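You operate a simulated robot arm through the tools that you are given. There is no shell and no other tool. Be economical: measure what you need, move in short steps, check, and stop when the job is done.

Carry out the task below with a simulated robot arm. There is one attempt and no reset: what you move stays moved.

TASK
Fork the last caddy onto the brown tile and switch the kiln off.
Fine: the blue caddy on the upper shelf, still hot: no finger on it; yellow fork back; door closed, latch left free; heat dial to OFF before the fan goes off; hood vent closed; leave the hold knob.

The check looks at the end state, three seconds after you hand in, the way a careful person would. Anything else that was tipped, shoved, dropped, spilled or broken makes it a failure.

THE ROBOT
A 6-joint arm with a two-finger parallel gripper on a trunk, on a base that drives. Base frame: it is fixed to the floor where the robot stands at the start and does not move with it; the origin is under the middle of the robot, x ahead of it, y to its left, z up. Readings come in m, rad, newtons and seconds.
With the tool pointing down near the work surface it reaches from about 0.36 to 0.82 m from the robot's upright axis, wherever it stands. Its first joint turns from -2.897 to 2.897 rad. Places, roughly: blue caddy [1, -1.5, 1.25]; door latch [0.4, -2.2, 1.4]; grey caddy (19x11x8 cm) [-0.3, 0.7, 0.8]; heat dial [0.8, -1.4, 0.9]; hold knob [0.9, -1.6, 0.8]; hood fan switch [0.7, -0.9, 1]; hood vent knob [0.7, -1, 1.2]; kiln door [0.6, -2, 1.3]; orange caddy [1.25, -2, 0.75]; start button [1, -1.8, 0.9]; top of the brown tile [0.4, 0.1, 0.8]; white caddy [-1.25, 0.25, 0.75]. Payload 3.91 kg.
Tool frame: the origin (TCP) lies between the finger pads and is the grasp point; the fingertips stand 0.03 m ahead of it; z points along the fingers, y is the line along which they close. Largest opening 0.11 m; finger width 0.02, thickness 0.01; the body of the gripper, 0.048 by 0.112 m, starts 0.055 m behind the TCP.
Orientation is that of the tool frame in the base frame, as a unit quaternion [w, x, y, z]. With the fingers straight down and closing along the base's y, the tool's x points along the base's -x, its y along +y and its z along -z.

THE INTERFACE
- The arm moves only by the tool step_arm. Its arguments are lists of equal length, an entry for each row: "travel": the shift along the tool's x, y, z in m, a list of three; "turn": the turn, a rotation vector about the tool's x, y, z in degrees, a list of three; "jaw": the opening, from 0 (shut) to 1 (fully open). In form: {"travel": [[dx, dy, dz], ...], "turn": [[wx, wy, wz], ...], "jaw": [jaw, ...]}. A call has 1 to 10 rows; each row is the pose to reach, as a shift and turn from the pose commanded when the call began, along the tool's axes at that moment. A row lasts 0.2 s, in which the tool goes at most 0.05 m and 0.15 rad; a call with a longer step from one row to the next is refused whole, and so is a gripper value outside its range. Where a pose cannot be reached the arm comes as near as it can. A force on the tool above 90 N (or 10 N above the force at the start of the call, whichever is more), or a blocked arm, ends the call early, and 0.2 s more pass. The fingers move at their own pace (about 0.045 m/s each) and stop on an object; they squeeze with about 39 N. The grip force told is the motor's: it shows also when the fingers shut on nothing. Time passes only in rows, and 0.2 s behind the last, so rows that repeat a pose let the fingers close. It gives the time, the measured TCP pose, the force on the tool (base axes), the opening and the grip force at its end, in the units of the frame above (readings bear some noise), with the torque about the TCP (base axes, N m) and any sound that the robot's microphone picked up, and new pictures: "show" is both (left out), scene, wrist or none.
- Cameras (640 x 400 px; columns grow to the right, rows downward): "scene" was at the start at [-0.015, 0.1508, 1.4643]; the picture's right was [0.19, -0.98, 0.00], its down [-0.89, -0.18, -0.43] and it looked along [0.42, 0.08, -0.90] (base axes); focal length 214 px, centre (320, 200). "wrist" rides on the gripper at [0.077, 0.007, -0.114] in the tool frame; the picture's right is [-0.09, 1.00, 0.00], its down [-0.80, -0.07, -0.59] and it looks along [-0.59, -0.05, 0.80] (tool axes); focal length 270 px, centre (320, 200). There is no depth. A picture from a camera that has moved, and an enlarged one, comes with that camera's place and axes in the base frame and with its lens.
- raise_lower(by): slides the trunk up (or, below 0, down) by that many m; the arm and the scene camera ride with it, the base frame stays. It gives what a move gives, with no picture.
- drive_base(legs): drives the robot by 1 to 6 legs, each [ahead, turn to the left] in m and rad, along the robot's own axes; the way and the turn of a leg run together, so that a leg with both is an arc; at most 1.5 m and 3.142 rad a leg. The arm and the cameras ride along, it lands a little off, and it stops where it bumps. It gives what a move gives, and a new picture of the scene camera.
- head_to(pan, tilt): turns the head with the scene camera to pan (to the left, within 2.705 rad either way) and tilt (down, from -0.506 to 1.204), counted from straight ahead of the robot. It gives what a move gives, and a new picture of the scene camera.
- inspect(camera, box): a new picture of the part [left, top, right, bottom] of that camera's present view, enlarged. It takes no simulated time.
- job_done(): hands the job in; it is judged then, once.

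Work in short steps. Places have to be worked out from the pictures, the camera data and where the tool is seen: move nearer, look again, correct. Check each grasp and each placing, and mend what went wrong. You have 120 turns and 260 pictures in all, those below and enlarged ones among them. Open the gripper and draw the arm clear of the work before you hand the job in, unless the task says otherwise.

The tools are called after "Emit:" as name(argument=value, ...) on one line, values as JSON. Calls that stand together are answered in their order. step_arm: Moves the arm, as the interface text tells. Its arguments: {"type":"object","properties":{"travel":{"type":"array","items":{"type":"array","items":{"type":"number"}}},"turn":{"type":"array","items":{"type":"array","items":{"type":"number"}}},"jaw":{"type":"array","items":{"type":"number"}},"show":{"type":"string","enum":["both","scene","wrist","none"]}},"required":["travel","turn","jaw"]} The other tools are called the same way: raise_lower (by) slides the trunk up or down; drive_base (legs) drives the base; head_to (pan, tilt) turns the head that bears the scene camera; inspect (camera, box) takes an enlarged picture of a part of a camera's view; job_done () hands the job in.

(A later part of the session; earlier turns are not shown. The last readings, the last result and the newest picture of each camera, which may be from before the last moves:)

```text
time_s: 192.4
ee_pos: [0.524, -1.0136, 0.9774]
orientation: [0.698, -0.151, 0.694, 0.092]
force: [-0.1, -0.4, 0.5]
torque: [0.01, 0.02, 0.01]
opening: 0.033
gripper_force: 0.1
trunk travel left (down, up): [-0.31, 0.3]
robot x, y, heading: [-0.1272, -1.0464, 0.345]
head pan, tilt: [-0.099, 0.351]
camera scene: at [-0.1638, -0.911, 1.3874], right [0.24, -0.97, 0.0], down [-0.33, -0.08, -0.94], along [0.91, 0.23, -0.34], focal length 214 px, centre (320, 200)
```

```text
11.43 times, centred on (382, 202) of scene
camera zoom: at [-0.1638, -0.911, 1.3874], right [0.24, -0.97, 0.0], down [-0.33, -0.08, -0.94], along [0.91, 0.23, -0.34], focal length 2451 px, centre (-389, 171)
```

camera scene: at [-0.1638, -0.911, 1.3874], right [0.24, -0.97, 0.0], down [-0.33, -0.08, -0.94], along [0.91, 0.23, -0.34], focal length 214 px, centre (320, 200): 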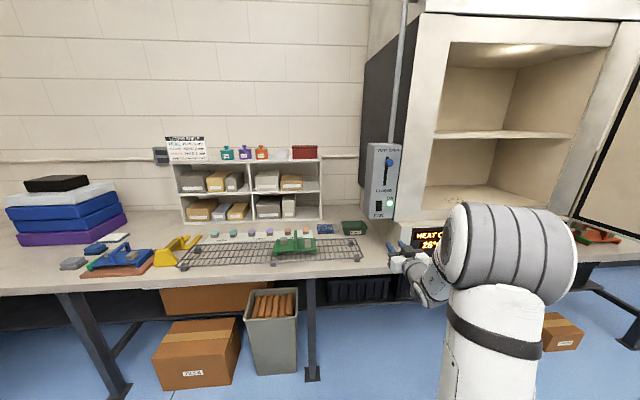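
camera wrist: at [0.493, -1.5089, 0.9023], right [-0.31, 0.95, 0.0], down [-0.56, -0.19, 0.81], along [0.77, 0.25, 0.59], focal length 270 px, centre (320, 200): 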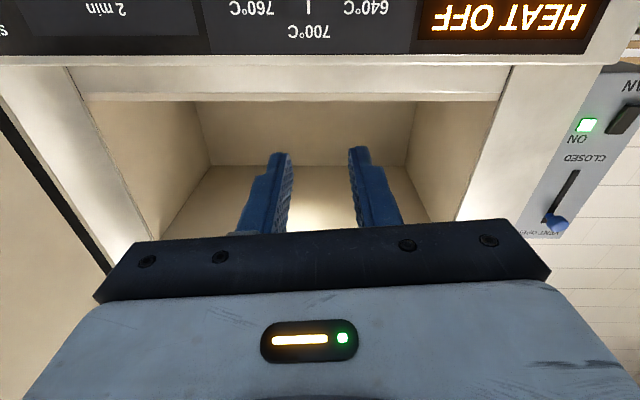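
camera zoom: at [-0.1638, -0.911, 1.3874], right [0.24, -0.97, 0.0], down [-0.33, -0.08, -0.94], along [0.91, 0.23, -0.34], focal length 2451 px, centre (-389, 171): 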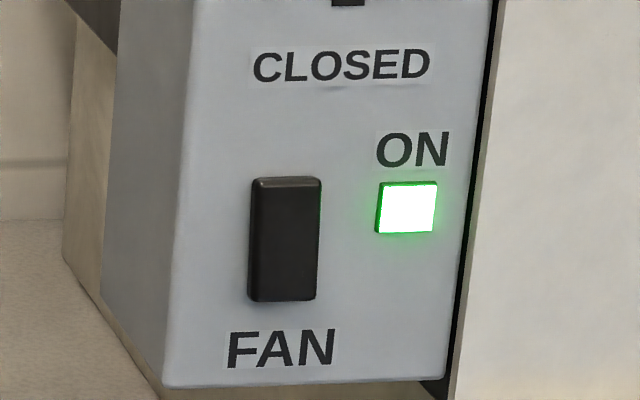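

The fan rocker is centred near (0.727, -0.95, 1.047), light ON; vent knob at z≈1.237, slot end near 1.14. I close the fingers, undo the 5° roll, and line up 6 cm before the rocker's lower half.

Emit:
step_arm(travel=[[-0.019, -0.005, 0.03], [-0.038, -0.01, 0.06], [-0.0565, -0.0148, 0.09], [-0.0565, -0.0148, 0.1218]], turn=[[0, 0, 2.4], [0, 0, 4.8], [0, 0, 4.8], [0, 0, 4.8]], jaw=[0, 0, 0, 0], show="wrist")

Emit:
inspect(camera="scene", box=[345, 150, 435, 240])

```text
time_s: 193.4
ee_pos: [0.6427, -0.981, 1.0351]
orientation: [0.694, -0.122, 0.7, 0.121]
force: [0.3, 0.2, -0.2]
torque: [-0.01, 0.03, 0.02]
opening: 0.0
gripper_force: 37.4
trunk travel left (down, up): [-0.31, 0.3]
robot x, y, heading: [-0.1289, -1.046, 0.344]
head pan, tilt: [-0.099, 0.351]
camera wrist: at [0.5306, -1.0138, 0.96], right [-0.34, 0.94, 0.09], down [-0.53, -0.27, 0.81], along [0.78, 0.22, 0.59], focal length 270 px, centre (320, 200)
```

wrist: 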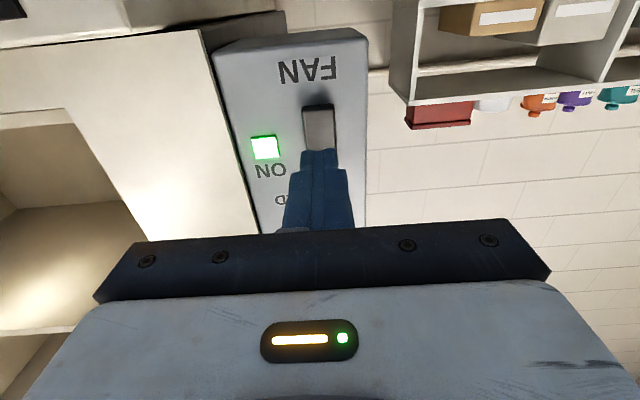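

```text
4.44 times, centred on (390, 195) of scene
camera zoom: at [-0.1638, -0.911, 1.3874], right [0.24, -0.97, 0.0], down [-0.33, -0.08, -0.94], along [0.91, 0.23, -0.34], focal length 953 px, centre (9, 222)
```

zoom: 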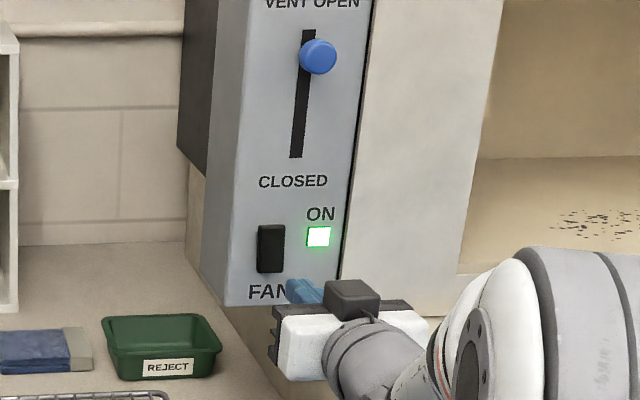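

Aligned on the rocker. I advance in steps to press it.

Emit:
step_arm(travel=[[0, 0, 0.03], [0, 0, 0.045], [0, 0, 0.052], [0, 0, 0.058]], turn=[[0, 0, 0], [0, 0, 0], [0, 0, 0], [0, 0, 0]], jaw=[0, 0, 0, 0], show="wrist")

Emit:
inspect(camera="scene", box=[345, 150, 435, 240])

```text
time_s: 194.4
ee_pos: [0.6965, -0.9619, 1.0337]
orientation: [0.694, -0.122, 0.699, 0.121]
force: [0.6, -0.6, 0.3]
torque: [0.0, 0.0, -0.02]
opening: 0.0001
gripper_force: 37.7
trunk travel left (down, up): [-0.31, 0.3]
robot x, y, heading: [-0.13, -1.0475, 0.348]
head pan, tilt: [-0.099, 0.351]
camera wrist: at [0.5852, -0.9946, 0.9586], right [-0.34, 0.94, 0.09], down [-0.53, -0.27, 0.81], along [0.78, 0.22, 0.59], focal length 270 px, centre (320, 200)
```

wrist: 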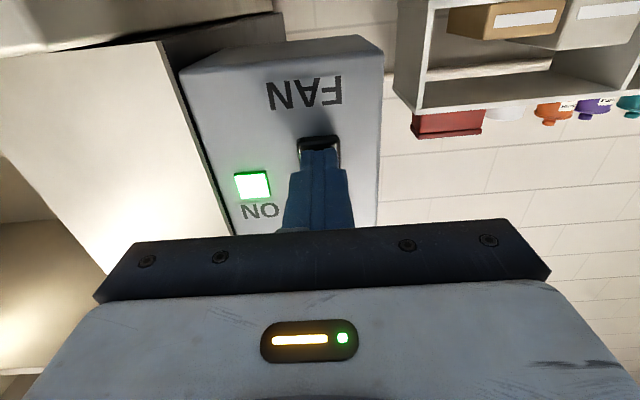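

```text
4.44 times, centred on (390, 195) of scene
camera zoom: at [-0.1637, -0.9108, 1.3874], right [0.24, -0.97, 0.0], down [-0.33, -0.08, -0.94], along [0.91, 0.23, -0.34], focal length 953 px, centre (9, 222)
```

zoom: 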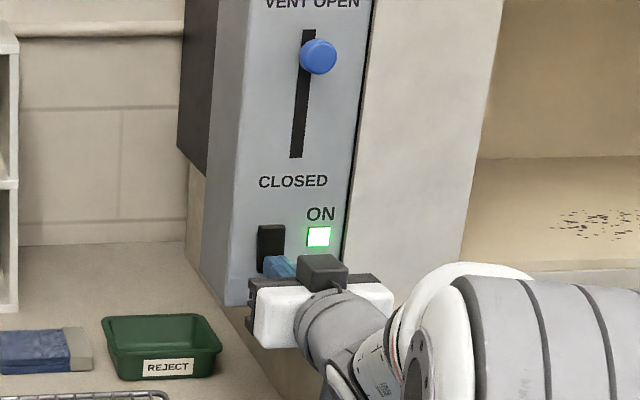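

Not yet touching. I press on in 4 mm steps.

Emit:
step_arm(travel=[[0, 0, 0.004], [0, 0, 0.008], [0, 0, 0.012], [0, 0, 0.016]], turn=[[0, 0, 0], [0, 0, 0], [0, 0, 0], [0, 0, 0]], jaw=[0, 0, 0, 0], show="wrist")

```text
time_s: 195.4
ee_pos: [0.7014, -0.9613, 1.0318]
orientation: [0.692, -0.121, 0.702, 0.12]
force: [-56.0, -9.2, 1.6]
torque: [0.21, -0.5, 0.25]
opening: 0.0
gripper_force: 37.8
trunk travel left (down, up): [-0.31, 0.3]
robot x, y, heading: [-0.1306, -1.0462, 0.339]
head pan, tilt: [-0.099, 0.351]
heard: click
stopped in row 4: the force on the tool passed its limit (the readings are from after the stop); the commanded pose is now the measured one
camera wrist: at [0.5885, -0.993, 0.9583], right [-0.33, 0.94, 0.09], down [-0.52, -0.26, 0.81], along [0.78, 0.22, 0.58], focal length 270 px, centre (320, 200)
```

wrist: 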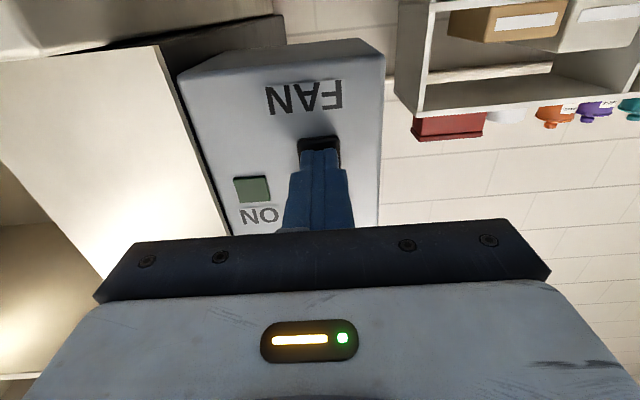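

Click, and the fan light is out. I back off 8 cm, then rise to vent-knob height with jaws opening.

Emit:
step_arm(travel=[[0, 0, -0.04], [0, 0, -0.08], [-0.045, -0.004, -0.08], [-0.09, -0.008, -0.08], [-0.135, -0.012, -0.08], [-0.18, -0.015, -0.08], [-0.205, -0.015, -0.08]], turn=[[0, 0, 0], [0, 0, 0], [0, 0, 0], [0, 0, 0], [0, 0, 0], [0, 0, 0], [0, 0, 0]], jaw=[0, 0, 0, 0.3, 0.6, 0.6, 0.6], show="both")

Emit:
inspect(camera="scene", box=[345, 130, 435, 220])

```text
time_s: 197.0
ee_pos: [0.6431, -0.9988, 1.232]
orientation: [0.688, -0.121, 0.705, 0.119]
force: [-1.1, 0.5, 0.4]
torque: [0.0, 0.02, -0.01]
opening: 0.0661
gripper_force: 0.1
trunk travel left (down, up): [-0.31, 0.3]
robot x, y, heading: [-0.1299, -1.0474, 0.341]
head pan, tilt: [-0.099, 0.351]
camera scene: at [-0.1644, -0.9111, 1.3874], right [0.24, -0.97, 0.0], down [-0.33, -0.08, -0.94], along [0.91, 0.23, -0.34], focal length 214 px, centre (320, 200)
camera wrist: at [0.5296, -1.0315, 1.1588], right [-0.33, 0.94, 0.09], down [-0.52, -0.26, 0.81], along [0.79, 0.22, 0.57], focal length 270 px, centre (320, 200)
```

scene: 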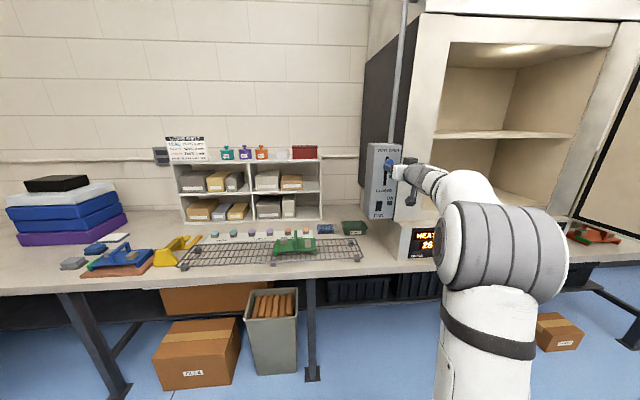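
wrist: 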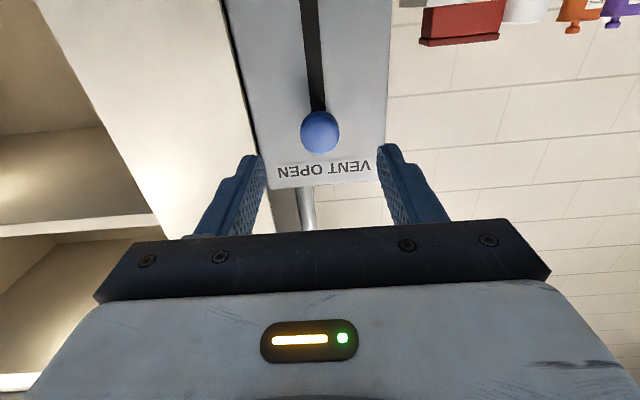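

```text
4.44 times, centred on (390, 175) of scene
camera zoom: at [-0.1644, -0.9111, 1.3874], right [0.24, -0.97, 0.0], down [-0.33, -0.08, -0.94], along [0.91, 0.23, -0.34], focal length 953 px, centre (9, 311)
```

zoom: 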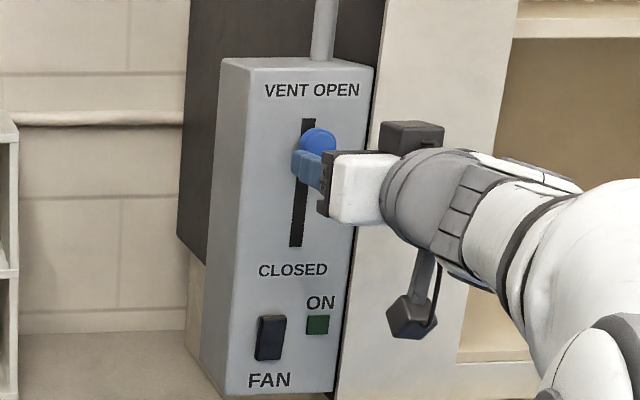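

The fan is off; the vent knob is centred, ~7.5 cm ahead. I advance 6.5 cm and close on it.

Emit:
step_arm(travel=[[0, 0, 0.03], [0, 0, 0.05], [0, 0, 0.065], [0, 0, 0.065], [0, 0, 0.065], [0, 0, 0.065], [0, 0, 0.065]], turn=[[0, 0, 0], [0, 0, 0], [0, 0, 0], [0, 0, 0], [0, 0, 0], [0, 0, 0], [0, 0, 0]], jaw=[0.6, 0.6, 0.6, 0.15, 0.15, 0.15, 0.15], show="wrist")

```text
time_s: 198.6
ee_pos: [0.7042, -0.9774, 1.2318]
orientation: [0.689, -0.121, 0.704, 0.12]
force: [3.2, -0.9, 0.1]
torque: [-0.01, 0.03, -0.05]
opening: 0.0295
gripper_force: 44.7
trunk travel left (down, up): [-0.31, 0.3]
robot x, y, heading: [-0.1273, -1.0464, 0.348]
head pan, tilt: [-0.099, 0.351]
camera wrist: at [0.5915, -1.0101, 1.1576], right [-0.33, 0.94, 0.09], down [-0.52, -0.26, 0.81], along [0.79, 0.22, 0.57], focal length 270 px, centre (320, 200)
```

wrist: 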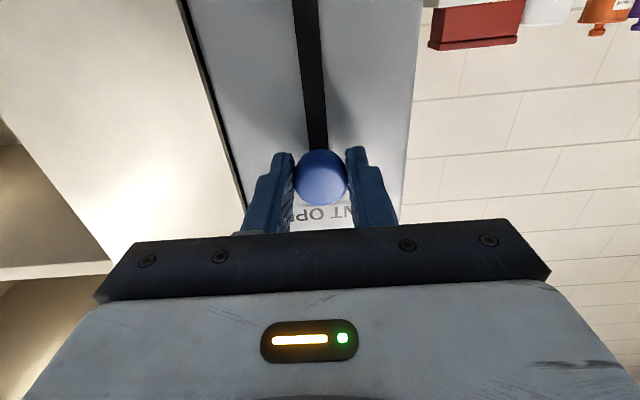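

Gripped the knob. I slide it down 8 cm in small steps.

Emit:
step_arm(travel=[[0.01, 0, 0], [0.02, 0, 0], [0.03, 0, 0], [0.04, 0, 0], [0.05, 0, 0], [0.06, 0, 0], [0.07, 0, 0], [0.076, 0, 0], [0.082, 0, 0]], turn=[[0, 0, 0], [0, 0, 0], [0, 0, 0], [0, 0, 0], [0, 0, 0], [0, 0, 0], [0, 0, 0], [0, 0, 0], [0, 0, 0]], jaw=[0.15, 0.15, 0.15, 0.15, 0.15, 0.15, 0.15, 0.15, 0.15], show="wrist")

Emit:
inspect(camera="scene", box=[345, 130, 435, 220])

```text
time_s: 200.6
ee_pos: [0.703, -0.9765, 1.1512]
orientation: [0.69, -0.122, 0.704, 0.121]
force: [29.9, -2.0, 13.1]
torque: [-0.09, 0.38, -0.3]
opening: 0.0295
gripper_force: 45.0
trunk travel left (down, up): [-0.31, 0.3]
robot x, y, heading: [-0.1267, -1.0471, 0.343]
head pan, tilt: [-0.099, 0.351]
camera wrist: at [0.5915, -1.0101, 1.0771], right [-0.33, 0.94, 0.09], down [-0.52, -0.26, 0.81], along [0.79, 0.22, 0.58], focal length 270 px, centre (320, 200)
```

wrist: 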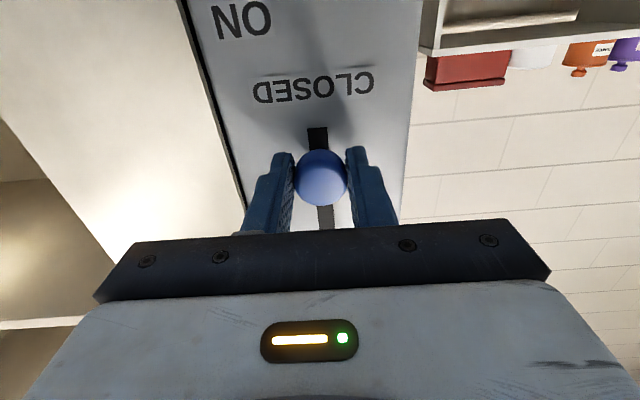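

```text
4.44 times, centred on (390, 175) of scene
camera zoom: at [-0.1611, -0.9112, 1.3878], right [0.24, -0.97, 0.0], down [-0.34, -0.08, -0.94], along [0.91, 0.23, -0.35], focal length 953 px, centre (9, 311)
```

zoom: 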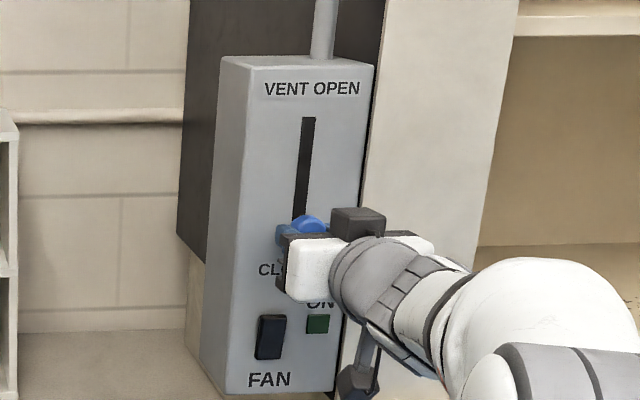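

A little slot remains below the knob. I push down another 1.2 cm to the end stop.

Emit:
step_arm(travel=[[0.004, 0, 0.003], [0.008, 0, 0.003], [0.012, 0, 0.003], [0.014, 0, 0.003]], turn=[[0, 0, 0], [0, 0, 0], [0, 0, 0], [0, 0, 0]], jaw=[0.15, 0.15, 0.15, 0.15], show="wrist")

```text
time_s: 201.6
ee_pos: [0.7019, -0.9782, 1.1454]
orientation: [0.694, -0.122, 0.699, 0.121]
force: [16.5, -8.8, 40.0]
torque: [0.35, -0.85, -0.27]
opening: 0.0299
gripper_force: 44.7
trunk travel left (down, up): [-0.31, 0.3]
robot x, y, heading: [-0.1309, -1.0495, 0.341]
head pan, tilt: [-0.099, 0.351]
camera wrist: at [0.59, -1.0108, 1.0697], right [-0.33, 0.94, 0.09], down [-0.53, -0.26, 0.81], along [0.78, 0.22, 0.59], focal length 270 px, centre (320, 200)
```

wrist: 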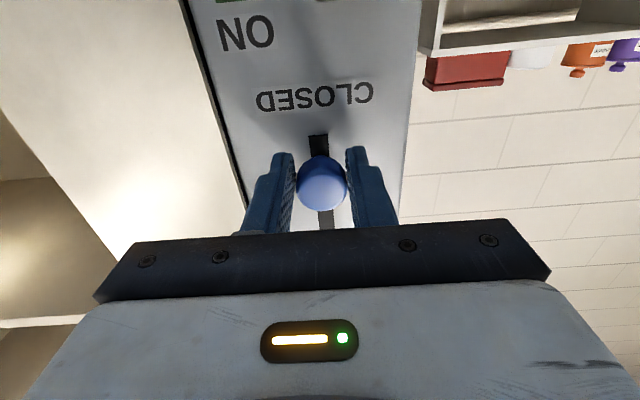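

The knob is at its stop (40 N). I open and withdraw, then check it stays down.

Emit:
step_arm(travel=[[0.008, 0, 0], [0.004, 0, 0], [0.004, 0, 0], [0.004, 0, 0], [0.004, 0, -0.04], [0.004, 0, -0.085], [0.004, 0, -0.13], [0.004, 0, -0.17]], turn=[[0, 0, 0], [0, 0, 0], [0, 0, 0], [0, 0, 0], [0, 0, 0], [0, 0, 0], [0, 0, 0], [0, 0, 0]], jaw=[0.15, 0.6, 0.6, 0.6, 0.6, 0.6, 0.3, 0], show="none")

Emit:
inspect(camera="scene", box=[345, 130, 435, 220])

```text
time_s: 203.4
ee_pos: [0.5448, -1.0333, 1.1363]
orientation: [0.689, -0.121, 0.704, 0.119]
force: [0.6, 0.5, -0.2]
torque: [-0.05, 0.01, -0.02]
opening: 0.0143
gripper_force: 0.1
trunk travel left (down, up): [-0.31, 0.3]
robot x, y, heading: [-0.1283, -1.0498, 0.342]
head pan, tilt: [-0.099, 0.351]
```

```text
4.44 times, centred on (390, 175) of scene
camera zoom: at [-0.1643, -0.9111, 1.3874], right [0.24, -0.97, 0.0], down [-0.33, -0.08, -0.94], along [0.91, 0.23, -0.34], focal length 953 px, centre (9, 311)
```

zoom: 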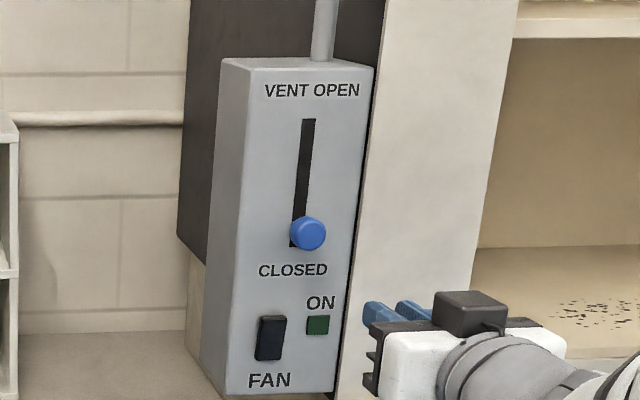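

Vent closed and fan off. Next the door; I look toward the aisle behind and to the right before driving.

Emit:
head_to(pan=-1.3, tilt=0.3)

Emit:
head_to(pan=-2.5, tilt=0.5)

```text
time_s: 204.8
ee_pos: [0.5475, -1.0336, 1.1358]
orientation: [0.69, -0.121, 0.704, 0.12]
force: [-0.1, -0.7, 0.1]
torque: [0.0, -0.02, 0.01]
opening: 0.0
gripper_force: 37.9
trunk travel left (down, up): [-0.31, 0.3]
robot x, y, heading: [-0.1288, -1.0496, 0.346]
head pan, tilt: [-1.3, 0.3]
camera scene: at [-0.2007, -1.0099, 1.3921], right [-0.82, -0.58, 0.0], down [-0.17, 0.24, -0.96], along [0.55, -0.78, -0.3], focal length 214 px, centre (320, 200)
```

scene: 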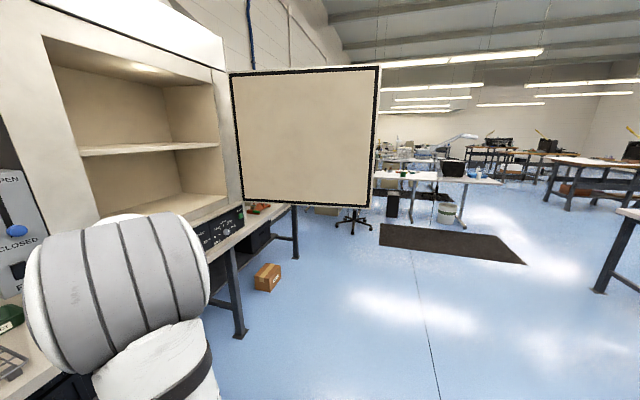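

```text
time_s: 206.2
ee_pos: [0.5435, -1.0334, 1.1362]
orientation: [0.689, -0.122, 0.704, 0.12]
force: [0.1, 0.2, -0.1]
torque: [0.0, -0.01, 0.01]
opening: 0.0
gripper_force: 38.1
trunk travel left (down, up): [-0.31, 0.3]
robot x, y, heading: [-0.1336, -1.0506, 0.347]
head pan, tilt: [-2.499, 0.499]
camera scene: at [-0.3048, -1.0095, 1.3737], right [-0.83, 0.55, 0.0], down [0.26, 0.4, -0.88], along [-0.48, -0.73, -0.48], focal length 214 px, centre (320, 200)
```

scene: 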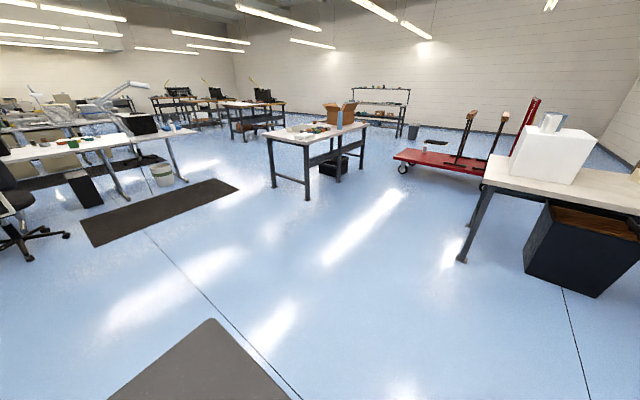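

The floor is clear. Door: hinge ≈ (0.95,-1.80), free edge ≈ (0.245,-2.15), z 0.98–1.70. I tuck the arm and drive to the outer side of the door edge.

Emit:
step_arm(travel=[[0, 0, -0.045], [0, 0, -0.09], [0, 0, -0.135], [0, 0, -0.15]], turn=[[0, 0, 0], [0, 0, 0], [0, 0, 0], [0, 0, 0]], jaw=[0, 0, 0, 0], show="none")

Emit:
drive_base(legs=[[-0.22, 0], [0, -1.916], [1.12, 0], [0, 1.92]])

Emit:
head_to(pan=0.0, tilt=0.3)

```text
time_s: 207.2
ee_pos: [0.4011, -1.0842, 1.14]
orientation: [0.69, -0.122, 0.704, 0.12]
force: [-0.2, -0.2, -0.5]
torque: [-0.02, 0.0, 0.04]
opening: 0.0
gripper_force: 38.1
trunk travel left (down, up): [-0.31, 0.3]
robot x, y, heading: [-0.13, -1.0496, 0.339]
head pan, tilt: [-2.499, 0.499]
```

```text
time_s: 223.6
ee_pos: [0.1223, -2.3386, 1.1414]
orientation: [0.693, -0.1, 0.707, 0.099]
force: [-0.5, -0.8, 0.1]
torque: [0.03, 0.0, 0.02]
opening: 0.0
gripper_force: 38.1
trunk travel left (down, up): [-0.31, 0.3]
robot x, y, heading: [-0.4078, -2.2662, 0.273]
head pan, tilt: [-2.499, 0.499]
camera scene: at [-0.5785, -2.2162, 1.3737], right [-0.79, 0.61, 0.0], down [0.29, 0.38, -0.88], along [-0.53, -0.7, -0.48], focal length 214 px, centre (320, 200)
```

scene: 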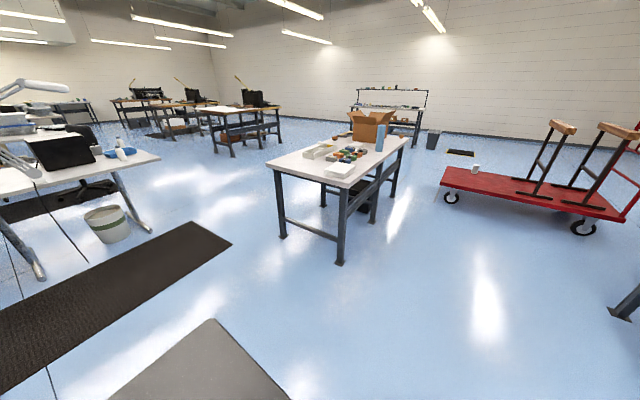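

```text
time_s: 225.9
ee_pos: [0.1225, -2.3389, 1.1406]
orientation: [0.693, -0.099, 0.707, 0.098]
force: [0.8, -0.7, 1.3]
torque: [-0.02, -0.02, -0.02]
opening: 0.0001
gripper_force: 38.1
trunk travel left (down, up): [-0.31, 0.3]
robot x, y, heading: [-0.4046, -2.2645, 0.276]
head pan, tilt: [0.0, 0.3]
camera scene: at [-0.4333, -2.1187, 1.3921], right [0.27, -0.96, 0.0], down [-0.28, -0.08, -0.96], along [0.92, 0.26, -0.3], focal length 214 px, centre (320, 200)
```

scene: 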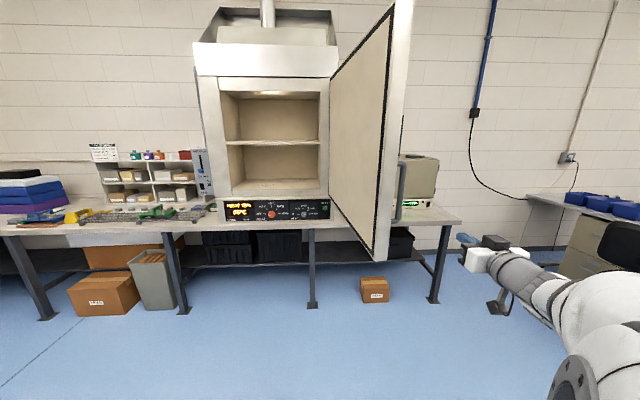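

The door's free edge and a bar handle on its outer side are visible. I enlarge them.

Emit:
inspect(camera="scene", box=[320, 0, 480, 280])

Emit:
inspect(camera="scene", box=[370, 120, 490, 280])

```text
1.43 times, centred on (400, 140) of scene
camera zoom: at [-0.4333, -2.1187, 1.3921], right [0.27, -0.96, 0.0], down [-0.28, -0.08, -0.96], along [0.92, 0.26, -0.3], focal length 306 px, centre (206, 286)
```

zoom: 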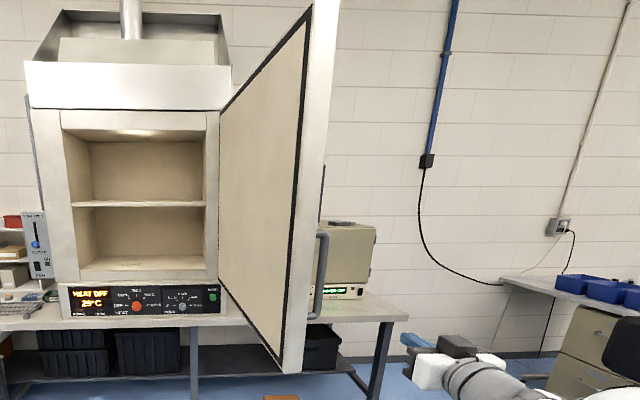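

```text
2.50 times, centred on (430, 200) of scene
camera zoom: at [-0.4333, -2.1187, 1.3921], right [0.27, -0.96, 0.0], down [-0.28, -0.08, -0.96], along [0.92, 0.26, -0.3], focal length 536 px, centre (45, 200)
```

zoom: 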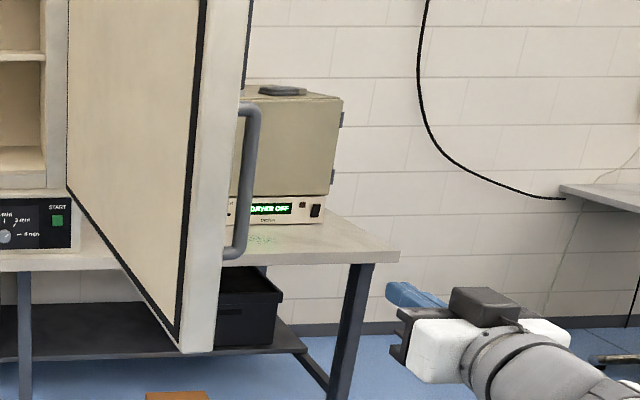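

Door outer corner ≈ (0.240,-2.168); handle spans z 1.10–1.30 and the latch is higher. I go to z≈1.04 below the handle, with fingers alongside the outer edge.

Emit:
step_arm(travel=[[0.045, 0, 0], [0.09, 0, 0], [0.103, 0, 0.03], [0.103, 0, 0.075], [0.103, 0, 0.12], [0.103, 0, 0.165], [0.103, 0.03, 0.175], [0.103, 0.07, 0.175]], turn=[[0, 0, 0], [0, 0, 0], [0, 0, 0], [0, 0, 0], [0, 0, 0], [0, 0, 0], [0, 0, 0], [0, 0, 0]], jaw=[0, 0, 0, 0, 0, 0, 0, 0], show="both")

```text
time_s: 227.7
ee_pos: [0.2694, -2.2237, 1.0338]
orientation: [0.692, -0.099, 0.708, 0.099]
force: [0.6, -0.2, 0.2]
torque: [0.01, 0.0, 0.01]
opening: 0.0
gripper_force: 37.8
trunk travel left (down, up): [-0.31, 0.3]
robot x, y, heading: [-0.4045, -2.2682, 0.271]
head pan, tilt: [0.0, 0.3]
camera scene: at [-0.4333, -2.1188, 1.3921], right [0.27, -0.96, 0.0], down [-0.28, -0.08, -0.96], along [0.92, 0.26, -0.3], focal length 214 px, centre (320, 200)
camera wrist: at [0.155, -2.2496, 0.9594], right [-0.27, 0.96, 0.09], down [-0.53, -0.23, 0.81], along [0.8, 0.17, 0.57], focal length 270 px, centre (320, 200)
```

scene: 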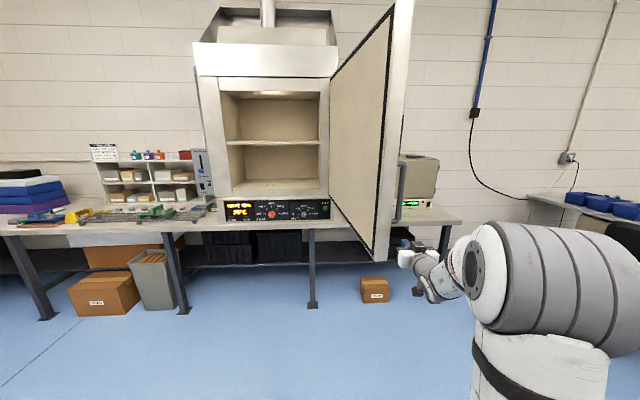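
wrist: 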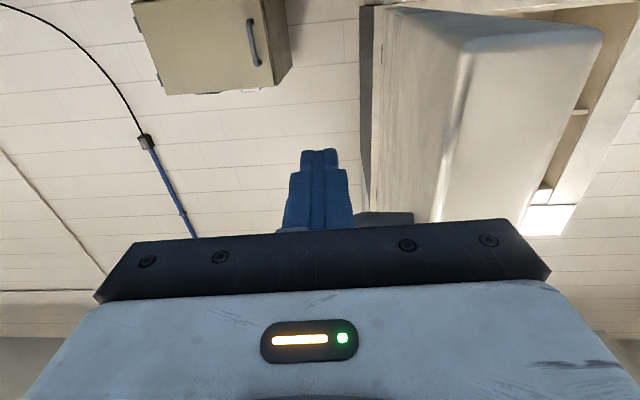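

The finger is just outside the door edge. I sweep left 30 cm to swing the door.

Emit:
step_arm(travel=[[0, 0.03, 0], [0, 0.06, 0], [0, 0.09, 0], [0, 0.12, 0], [0, 0.15, 0], [0, 0.18, 0], [0, 0.21, 0], [0, 0.24, 0], [0, 0.27, 0], [0, 0.3, 0]], turn=[[0, 0, 0], [0, 0, 0], [0, 0, 0], [0, 0, 0], [0, 0, 0], [0, 0, 0], [0, 0, 0], [0, 0, 0], [0, 0, 0], [0, 0, 0]], jaw=[0, 0, 0, 0, 0, 0, 0, 0, 0, 0], show="both")

```text
time_s: 229.9
ee_pos: [0.2375, -2.0715, 1.0474]
orientation: [0.684, -0.177, 0.699, 0.115]
force: [-0.9, 2.8, -0.5]
torque: [0.04, -0.03, -0.18]
opening: 0.0001
gripper_force: 37.7
out of reach, approached as far as the arm can: row 3, 4, 5, 6, 7, 8, 9, 10
trunk travel left (down, up): [-0.31, 0.3]
robot x, y, heading: [-0.4057, -2.2705, 0.271]
head pan, tilt: [0.0, 0.3]
camera scene: at [-0.4333, -2.1142, 1.3916], right [0.27, -0.96, 0.0], down [-0.28, -0.08, -0.95], along [0.92, 0.26, -0.3], focal length 214 px, centre (320, 200)
camera wrist: at [0.1293, -2.119, 0.9737], right [-0.4, 0.92, 0.01], down [-0.51, -0.23, 0.83], along [0.76, 0.33, 0.56], focal length 270 px, centre (320, 200)
```

scene: 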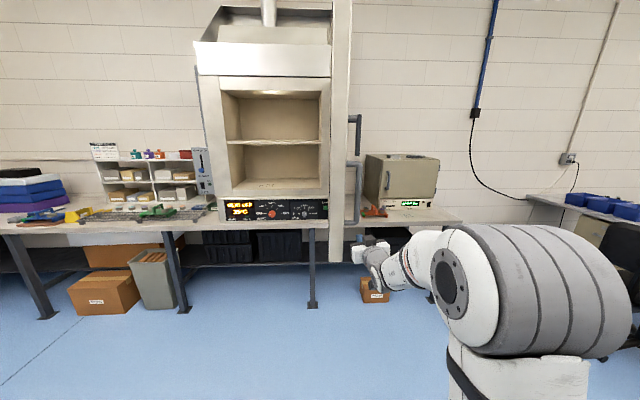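
wrist: 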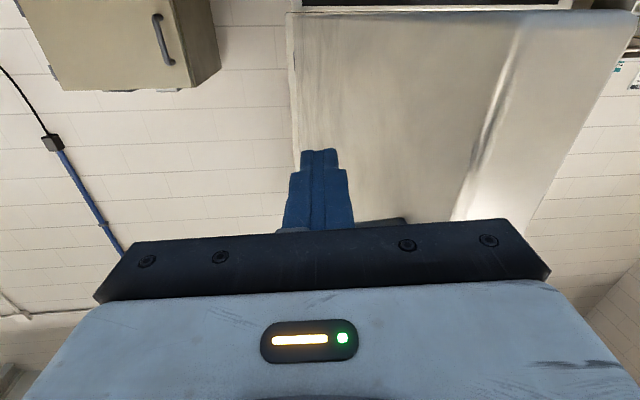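

The door swings easily (now ~195°), but the wrist limit stops the sweep. I tuck the arm and reposition below, to push the outer face by driving toward it.

Emit:
step_arm(travel=[[0, 0.26, 0], [0, 0.215, 0], [0, 0.17, 0], [0, 0.125, 0], [0, 0.08, -0.02], [0, 0.037, -0.04], [0, 0.037, -0.085], [0, 0.037, -0.13], [0, 0.037, -0.16]], turn=[[0, 0, 0], [0, 0, 0], [0, 0, 0], [0, 0, 0], [0, 0, 0], [0, 0, 0], [0, 0, 0], [0, 0, 0], [0, 0, 0]], jaw=[0, 0, 0, 0, 0, 0, 0, 0, 0], show="none")

```text
refused: row 1 steps farther than a row can; nothing moved
```

I wrote the steps from the wrong origin; corrected: step y from 0 to −0.26.

Emit:
step_arm(travel=[[0, -0.045, 0], [0, -0.09, 0], [0, -0.135, 0], [0, -0.18, 0], [0, -0.225, 0], [0, -0.263, -0.01], [0, -0.263, -0.055], [0, -0.263, -0.1], [0, -0.263, -0.145], [0, -0.263, -0.16]], turn=[[0, 0, 0], [0, 0, 0], [0, 0, 0], [0, 0, 0], [0, 0, 0], [0, 0, 0], [0, 0, 0], [0, 0, 0], [0, 0, 0], [0, 0, 0]], jaw=[0, 0, 0, 0, 0, 0, 0, 0, 0, 0], show="scene")

```text
time_s: 232.1
ee_pos: [0.1979, -2.3806, 1.077]
orientation: [0.685, -0.174, 0.698, 0.115]
force: [1.0, -0.5, -0.1]
torque: [-0.02, -0.01, 0.01]
opening: 0.0001
gripper_force: 38.0
trunk travel left (down, up): [-0.31, 0.3]
robot x, y, heading: [-0.4047, -2.2696, 0.274]
head pan, tilt: [0.0, 0.3]
camera scene: at [-0.4336, -2.1187, 1.3921], right [0.27, -0.96, 0.0], down [-0.28, -0.08, -0.96], along [0.92, 0.26, -0.3], focal length 214 px, centre (320, 200)
```

scene: 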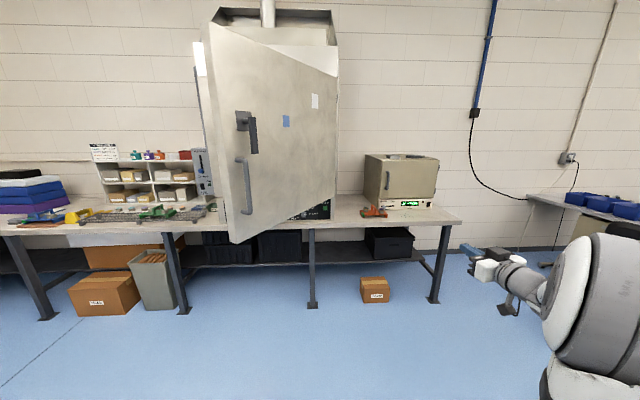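

The door swung on by itself and is now nearly shut. I look closely at it, and whether it still moves.

Emit:
inspect(camera="scene", box=[180, 20, 360, 250])

Emit:
inspect(camera="scene", box=[215, 90, 295, 230])

Emit:
head_to(pan=0.15, tilt=0.25)

```text
1.74 times, centred on (270, 135) of scene
camera zoom: at [-0.4336, -2.1187, 1.3921], right [0.27, -0.96, 0.0], down [-0.28, -0.08, -0.96], along [0.92, 0.26, -0.3], focal length 373 px, centre (407, 313)
```

zoom: 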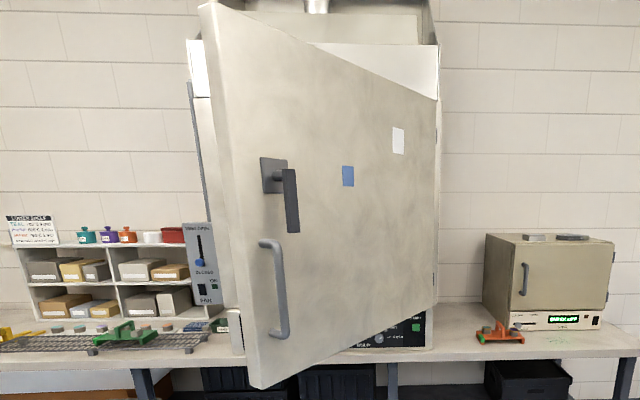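

```text
2.86 times, centred on (255, 160) of scene
camera zoom: at [-0.4336, -2.1187, 1.3921], right [0.27, -0.96, 0.0], down [-0.28, -0.08, -0.96], along [0.92, 0.26, -0.3], focal length 613 px, centre (506, 314)
```

zoom: 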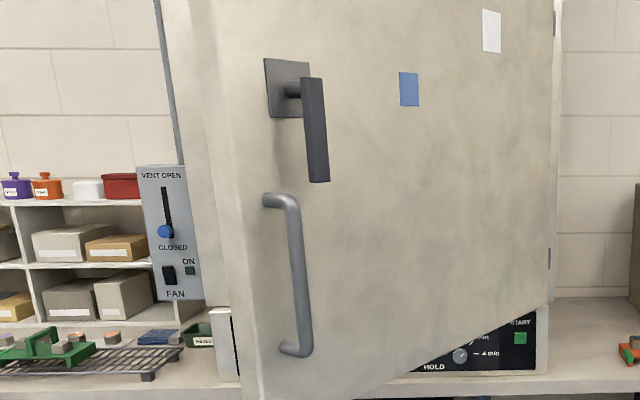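

```text
time_s: 232.8
ee_pos: [0.1973, -2.3803, 1.0758]
orientation: [0.685, -0.173, 0.699, 0.114]
force: [0.0, 0.6, -0.3]
torque: [0.01, 0.03, -0.02]
opening: 0.0001
gripper_force: 37.2
trunk travel left (down, up): [-0.31, 0.3]
robot x, y, heading: [-0.4067, -2.2649, 0.273]
head pan, tilt: [0.15, 0.25]
camera scene: at [-0.4381, -2.1056, 1.3968], right [0.41, -0.91, 0.0], down [-0.23, -0.1, -0.97], along [0.88, 0.4, -0.25], focal length 214 px, centre (320, 200)
```

scene: 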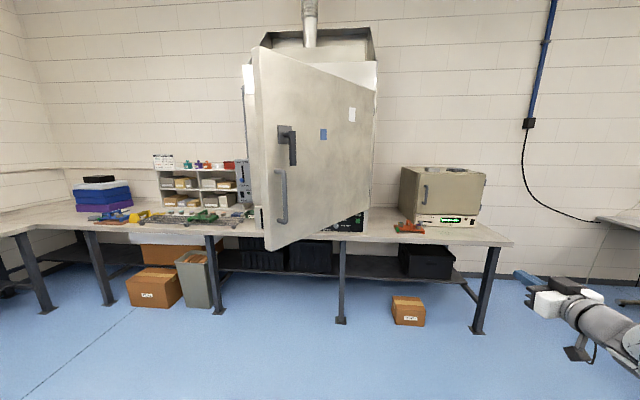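

Door rests at ~55° open. I reposition in front of it, facing along the push direction (heading ≈ 0.79).

Emit:
drive_base(legs=[[0, 1.245], [0.25, 0], [0, -0.728]])

Emit:
head_to(pan=-0.2, tilt=0.35)

```text
time_s: 239.6
ee_pos: [0.2002, -1.8293, 1.0768]
orientation: [0.636, -0.337, 0.636, 0.277]
force: [-0.6, -0.6, -0.8]
torque: [-0.02, 0.02, 0.01]
opening: 0.0
gripper_force: 37.3
trunk travel left (down, up): [-0.31, 0.3]
robot x, y, heading: [-0.3898, -2.006, 0.771]
head pan, tilt: [0.15, 0.25]
camera scene: at [-0.4945, -1.881, 1.3968], right [0.8, -0.61, 0.0], down [-0.15, -0.2, -0.97], along [0.59, 0.77, -0.25], focal length 214 px, centre (320, 200)
```

scene: 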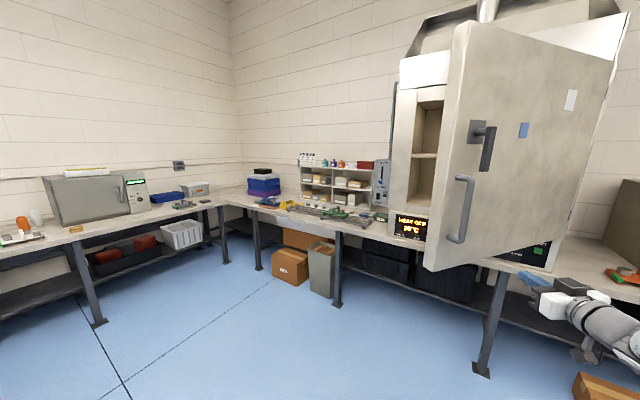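

```text
time_s: 240.4
ee_pos: [0.1994, -1.8303, 1.0765]
orientation: [0.636, -0.339, 0.635, 0.277]
force: [-0.2, -0.8, 0.3]
torque: [0.03, -0.04, 0.0]
opening: 0.0
gripper_force: 37.7
trunk travel left (down, up): [-0.31, 0.3]
robot x, y, heading: [-0.3878, -2.0108, 0.771]
head pan, tilt: [-0.201, 0.351]
camera scene: at [-0.4731, -1.9055, 1.3874], right [0.54, -0.84, 0.0], down [-0.29, -0.19, -0.94], along [0.79, 0.51, -0.34], focal length 214 px, centre (320, 200)
```

scene: 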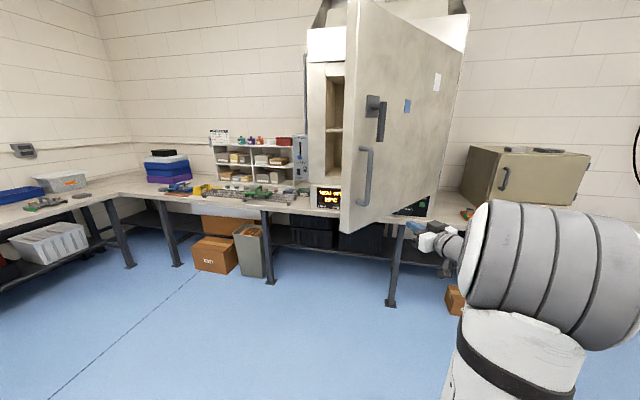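

Path is lined up: contact expected after ~0.21 m. I drive 0.4 m ahead, pushing the door with the closed fingers.

Emit:
drive_base(legs=[[0.4, 0]])

```text
time_s: 242.9
ee_pos: [0.49, -1.5489, 1.0771]
orientation: [0.636, -0.338, 0.635, 0.278]
force: [-0.3, 0.3, 0.0]
torque: [-0.01, -0.02, -0.03]
opening: 0.0
gripper_force: 38.1
trunk travel left (down, up): [-0.31, 0.3]
robot x, y, heading: [-0.1014, -1.7292, 0.777]
head pan, tilt: [-0.201, 0.351]
camera scene: at [-0.1836, -1.6245, 1.3874], right [0.54, -0.84, 0.0], down [-0.29, -0.19, -0.94], along [0.79, 0.51, -0.34], focal length 214 px, centre (320, 200)
```

scene: 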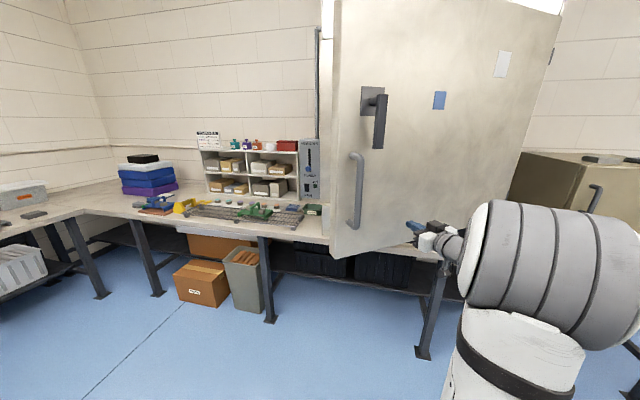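

The door is at ~36° open. I drive another 0.27 m.

Emit:
drive_base(legs=[[0.27, 0]])

Emit:
head_to(pan=-0.3, tilt=0.3)

```text
time_s: 244.9
ee_pos: [0.683, -1.3572, 1.0774]
orientation: [0.636, -0.339, 0.635, 0.278]
force: [0.1, -0.4, 0.5]
torque: [-0.02, 0.02, -0.01]
opening: 0.0
gripper_force: 37.5
trunk travel left (down, up): [-0.31, 0.3]
robot x, y, heading: [0.0931, -1.5388, 0.773]
head pan, tilt: [-0.201, 0.351]
camera scene: at [0.0112, -1.4347, 1.3874], right [0.54, -0.84, 0.0], down [-0.29, -0.19, -0.94], along [0.79, 0.51, -0.34], focal length 214 px, centre (320, 200)
```

scene: 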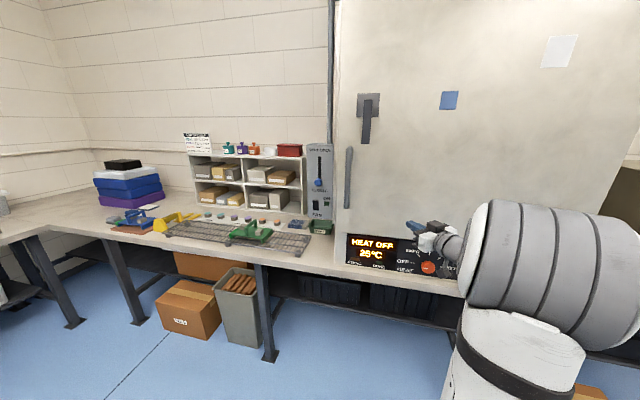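

```text
time_s: 245.5
ee_pos: [0.6849, -1.3575, 1.0766]
orientation: [0.636, -0.338, 0.635, 0.278]
force: [0.3, -0.7, -0.8]
torque: [-0.03, -0.02, 0.01]
opening: 0.0
gripper_force: 37.3
trunk travel left (down, up): [-0.31, 0.3]
robot x, y, heading: [0.0931, -1.538, 0.771]
head pan, tilt: [-0.3, 0.3]
camera scene: at [0.0161, -1.4425, 1.3921], right [0.46, -0.89, 0.0], down [-0.26, -0.13, -0.96], along [0.85, 0.43, -0.3], focal length 214 px, centre (320, 200)
```

scene: 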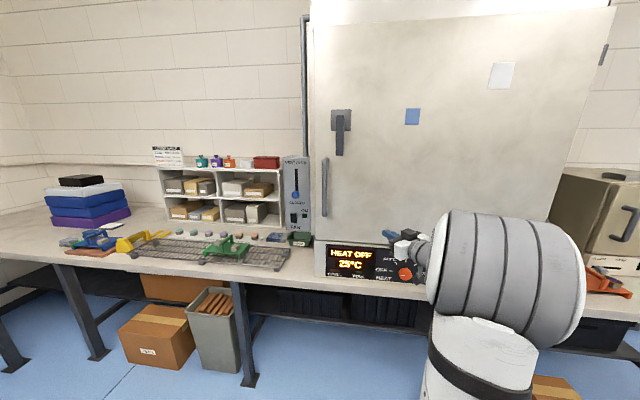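

The door looks shut or nearly so. I check the free-edge gap and latch.

Emit:
inspect(camera="scene", box=[280, 60, 380, 260])

Emit:
inspect(camera="scene", box=[290, 170, 440, 290])

```text
2.00 times, centred on (330, 160) of scene
camera zoom: at [0.0161, -1.4425, 1.3921], right [0.46, -0.89, 0.0], down [-0.26, -0.13, -0.96], along [0.85, 0.43, -0.3], focal length 429 px, centre (300, 280)
```

zoom: 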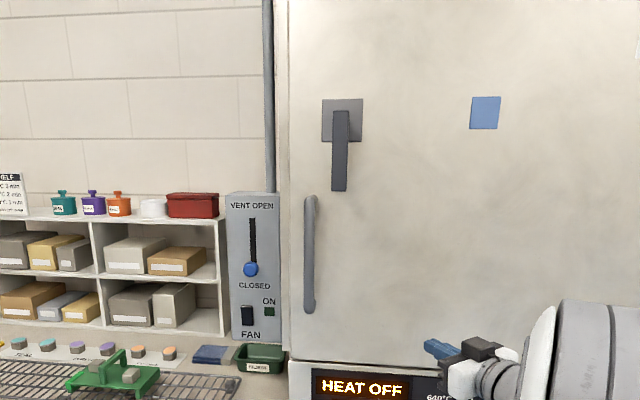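

```text
3.33 times, centred on (365, 230) of scene
camera zoom: at [0.0161, -1.4425, 1.3921], right [0.46, -0.89, 0.0], down [-0.26, -0.13, -0.96], along [0.85, 0.43, -0.3], focal length 715 px, centre (170, 100)
```

zoom: 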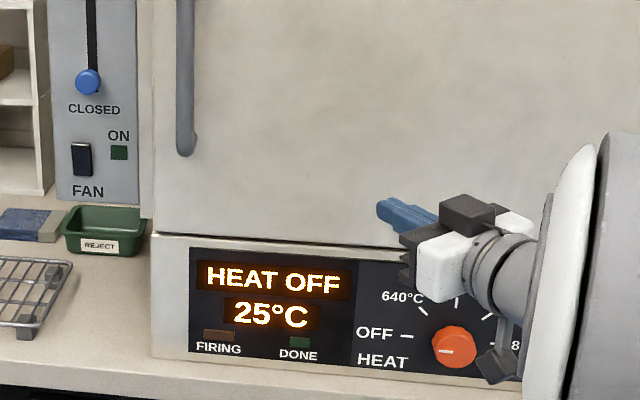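

It appears shut. I press gently on it nearer the free edge to make sure it's fully seated.

Emit:
step_arm(travel=[[0, 0.033, 0.022], [0, 0.067, 0.044], [0, 0.051, 0.069], [0, 0.043, 0.081], [0, 0.037, 0.09], [0, 0.032, 0.098], [0, 0.026, 0.106]], turn=[[0, 0, 0], [0, 0, 0], [0, 0, 0], [0, 0, 0], [0, 0, 0], [0, 0, 0], [0, 0, 0]], jaw=[0, 0, 0, 0, 0, 0, 0], show="scene")

```text
time_s: 247.1
ee_pos: [0.7291, -1.2587, 1.0723]
orientation: [0.636, -0.339, 0.635, 0.278]
force: [0.0, -0.4, -0.2]
torque: [0.0, 0.01, 0.02]
opening: 0.0001
gripper_force: 37.3
trunk travel left (down, up): [-0.31, 0.3]
robot x, y, heading: [0.0925, -1.5387, 0.776]
head pan, tilt: [-0.3, 0.3]
camera scene: at [0.0162, -1.4424, 1.3921], right [0.45, -0.89, 0.0], down [-0.26, -0.13, -0.96], along [0.85, 0.43, -0.3], focal length 214 px, centre (320, 200)
```

scene: 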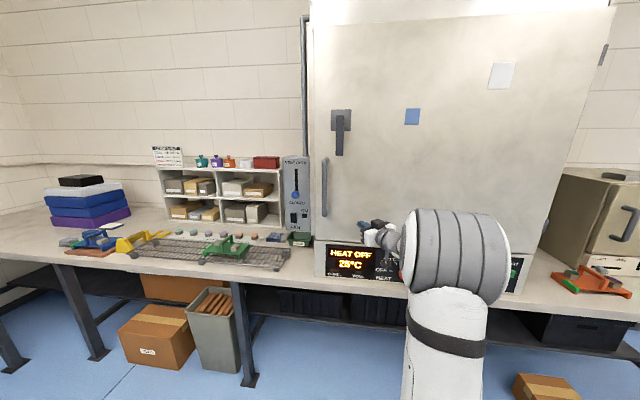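

No contact yet; another 4 cm in slow steps.

Emit:
step_arm(travel=[[0, -0.0055, 0.0084], [0, -0.011, 0.0167], [0, -0.0137, 0.021], [0, -0.0164, 0.025], [0, -0.019, 0.029], [0, -0.022, 0.0334]], turn=[[0, 0, 0], [0, 0, 0], [0, 0, 0], [0, 0, 0], [0, 0, 0], [0, 0, 0]], jaw=[0, 0, 0, 0, 0, 0], show="none")

Emit:
inspect(camera="scene", box=[290, 170, 440, 290])

```text
time_s: 248.4
ee_pos: [0.752, -1.2519, 1.0721]
orientation: [0.635, -0.341, 0.635, 0.279]
force: [-52.8, -26.7, 2.9]
torque: [-0.06, 0.11, 0.27]
opening: 0.0
gripper_force: 37.8
trunk travel left (down, up): [-0.31, 0.3]
robot x, y, heading: [0.0971, -1.5375, 0.775]
head pan, tilt: [-0.3, 0.3]
stopped in row 6: the force on the tool passed its limit (the readings are from after the stop); the commanded pose is now the measured one
```

```text
3.33 times, centred on (365, 230) of scene
camera zoom: at [0.0074, -1.4472, 1.3923], right [0.45, -0.89, 0.0], down [-0.26, -0.13, -0.96], along [0.85, 0.44, -0.29], focal length 715 px, centre (170, 100)
```

zoom: 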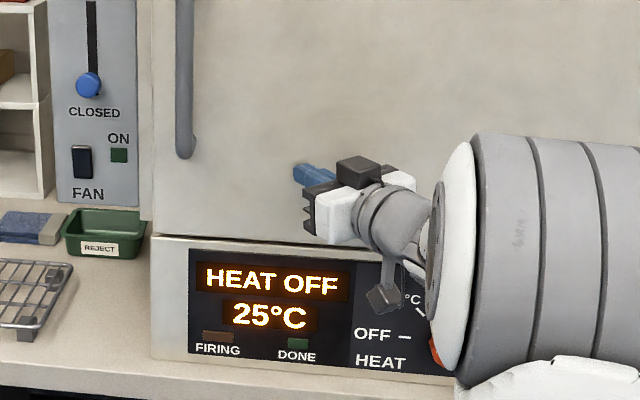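

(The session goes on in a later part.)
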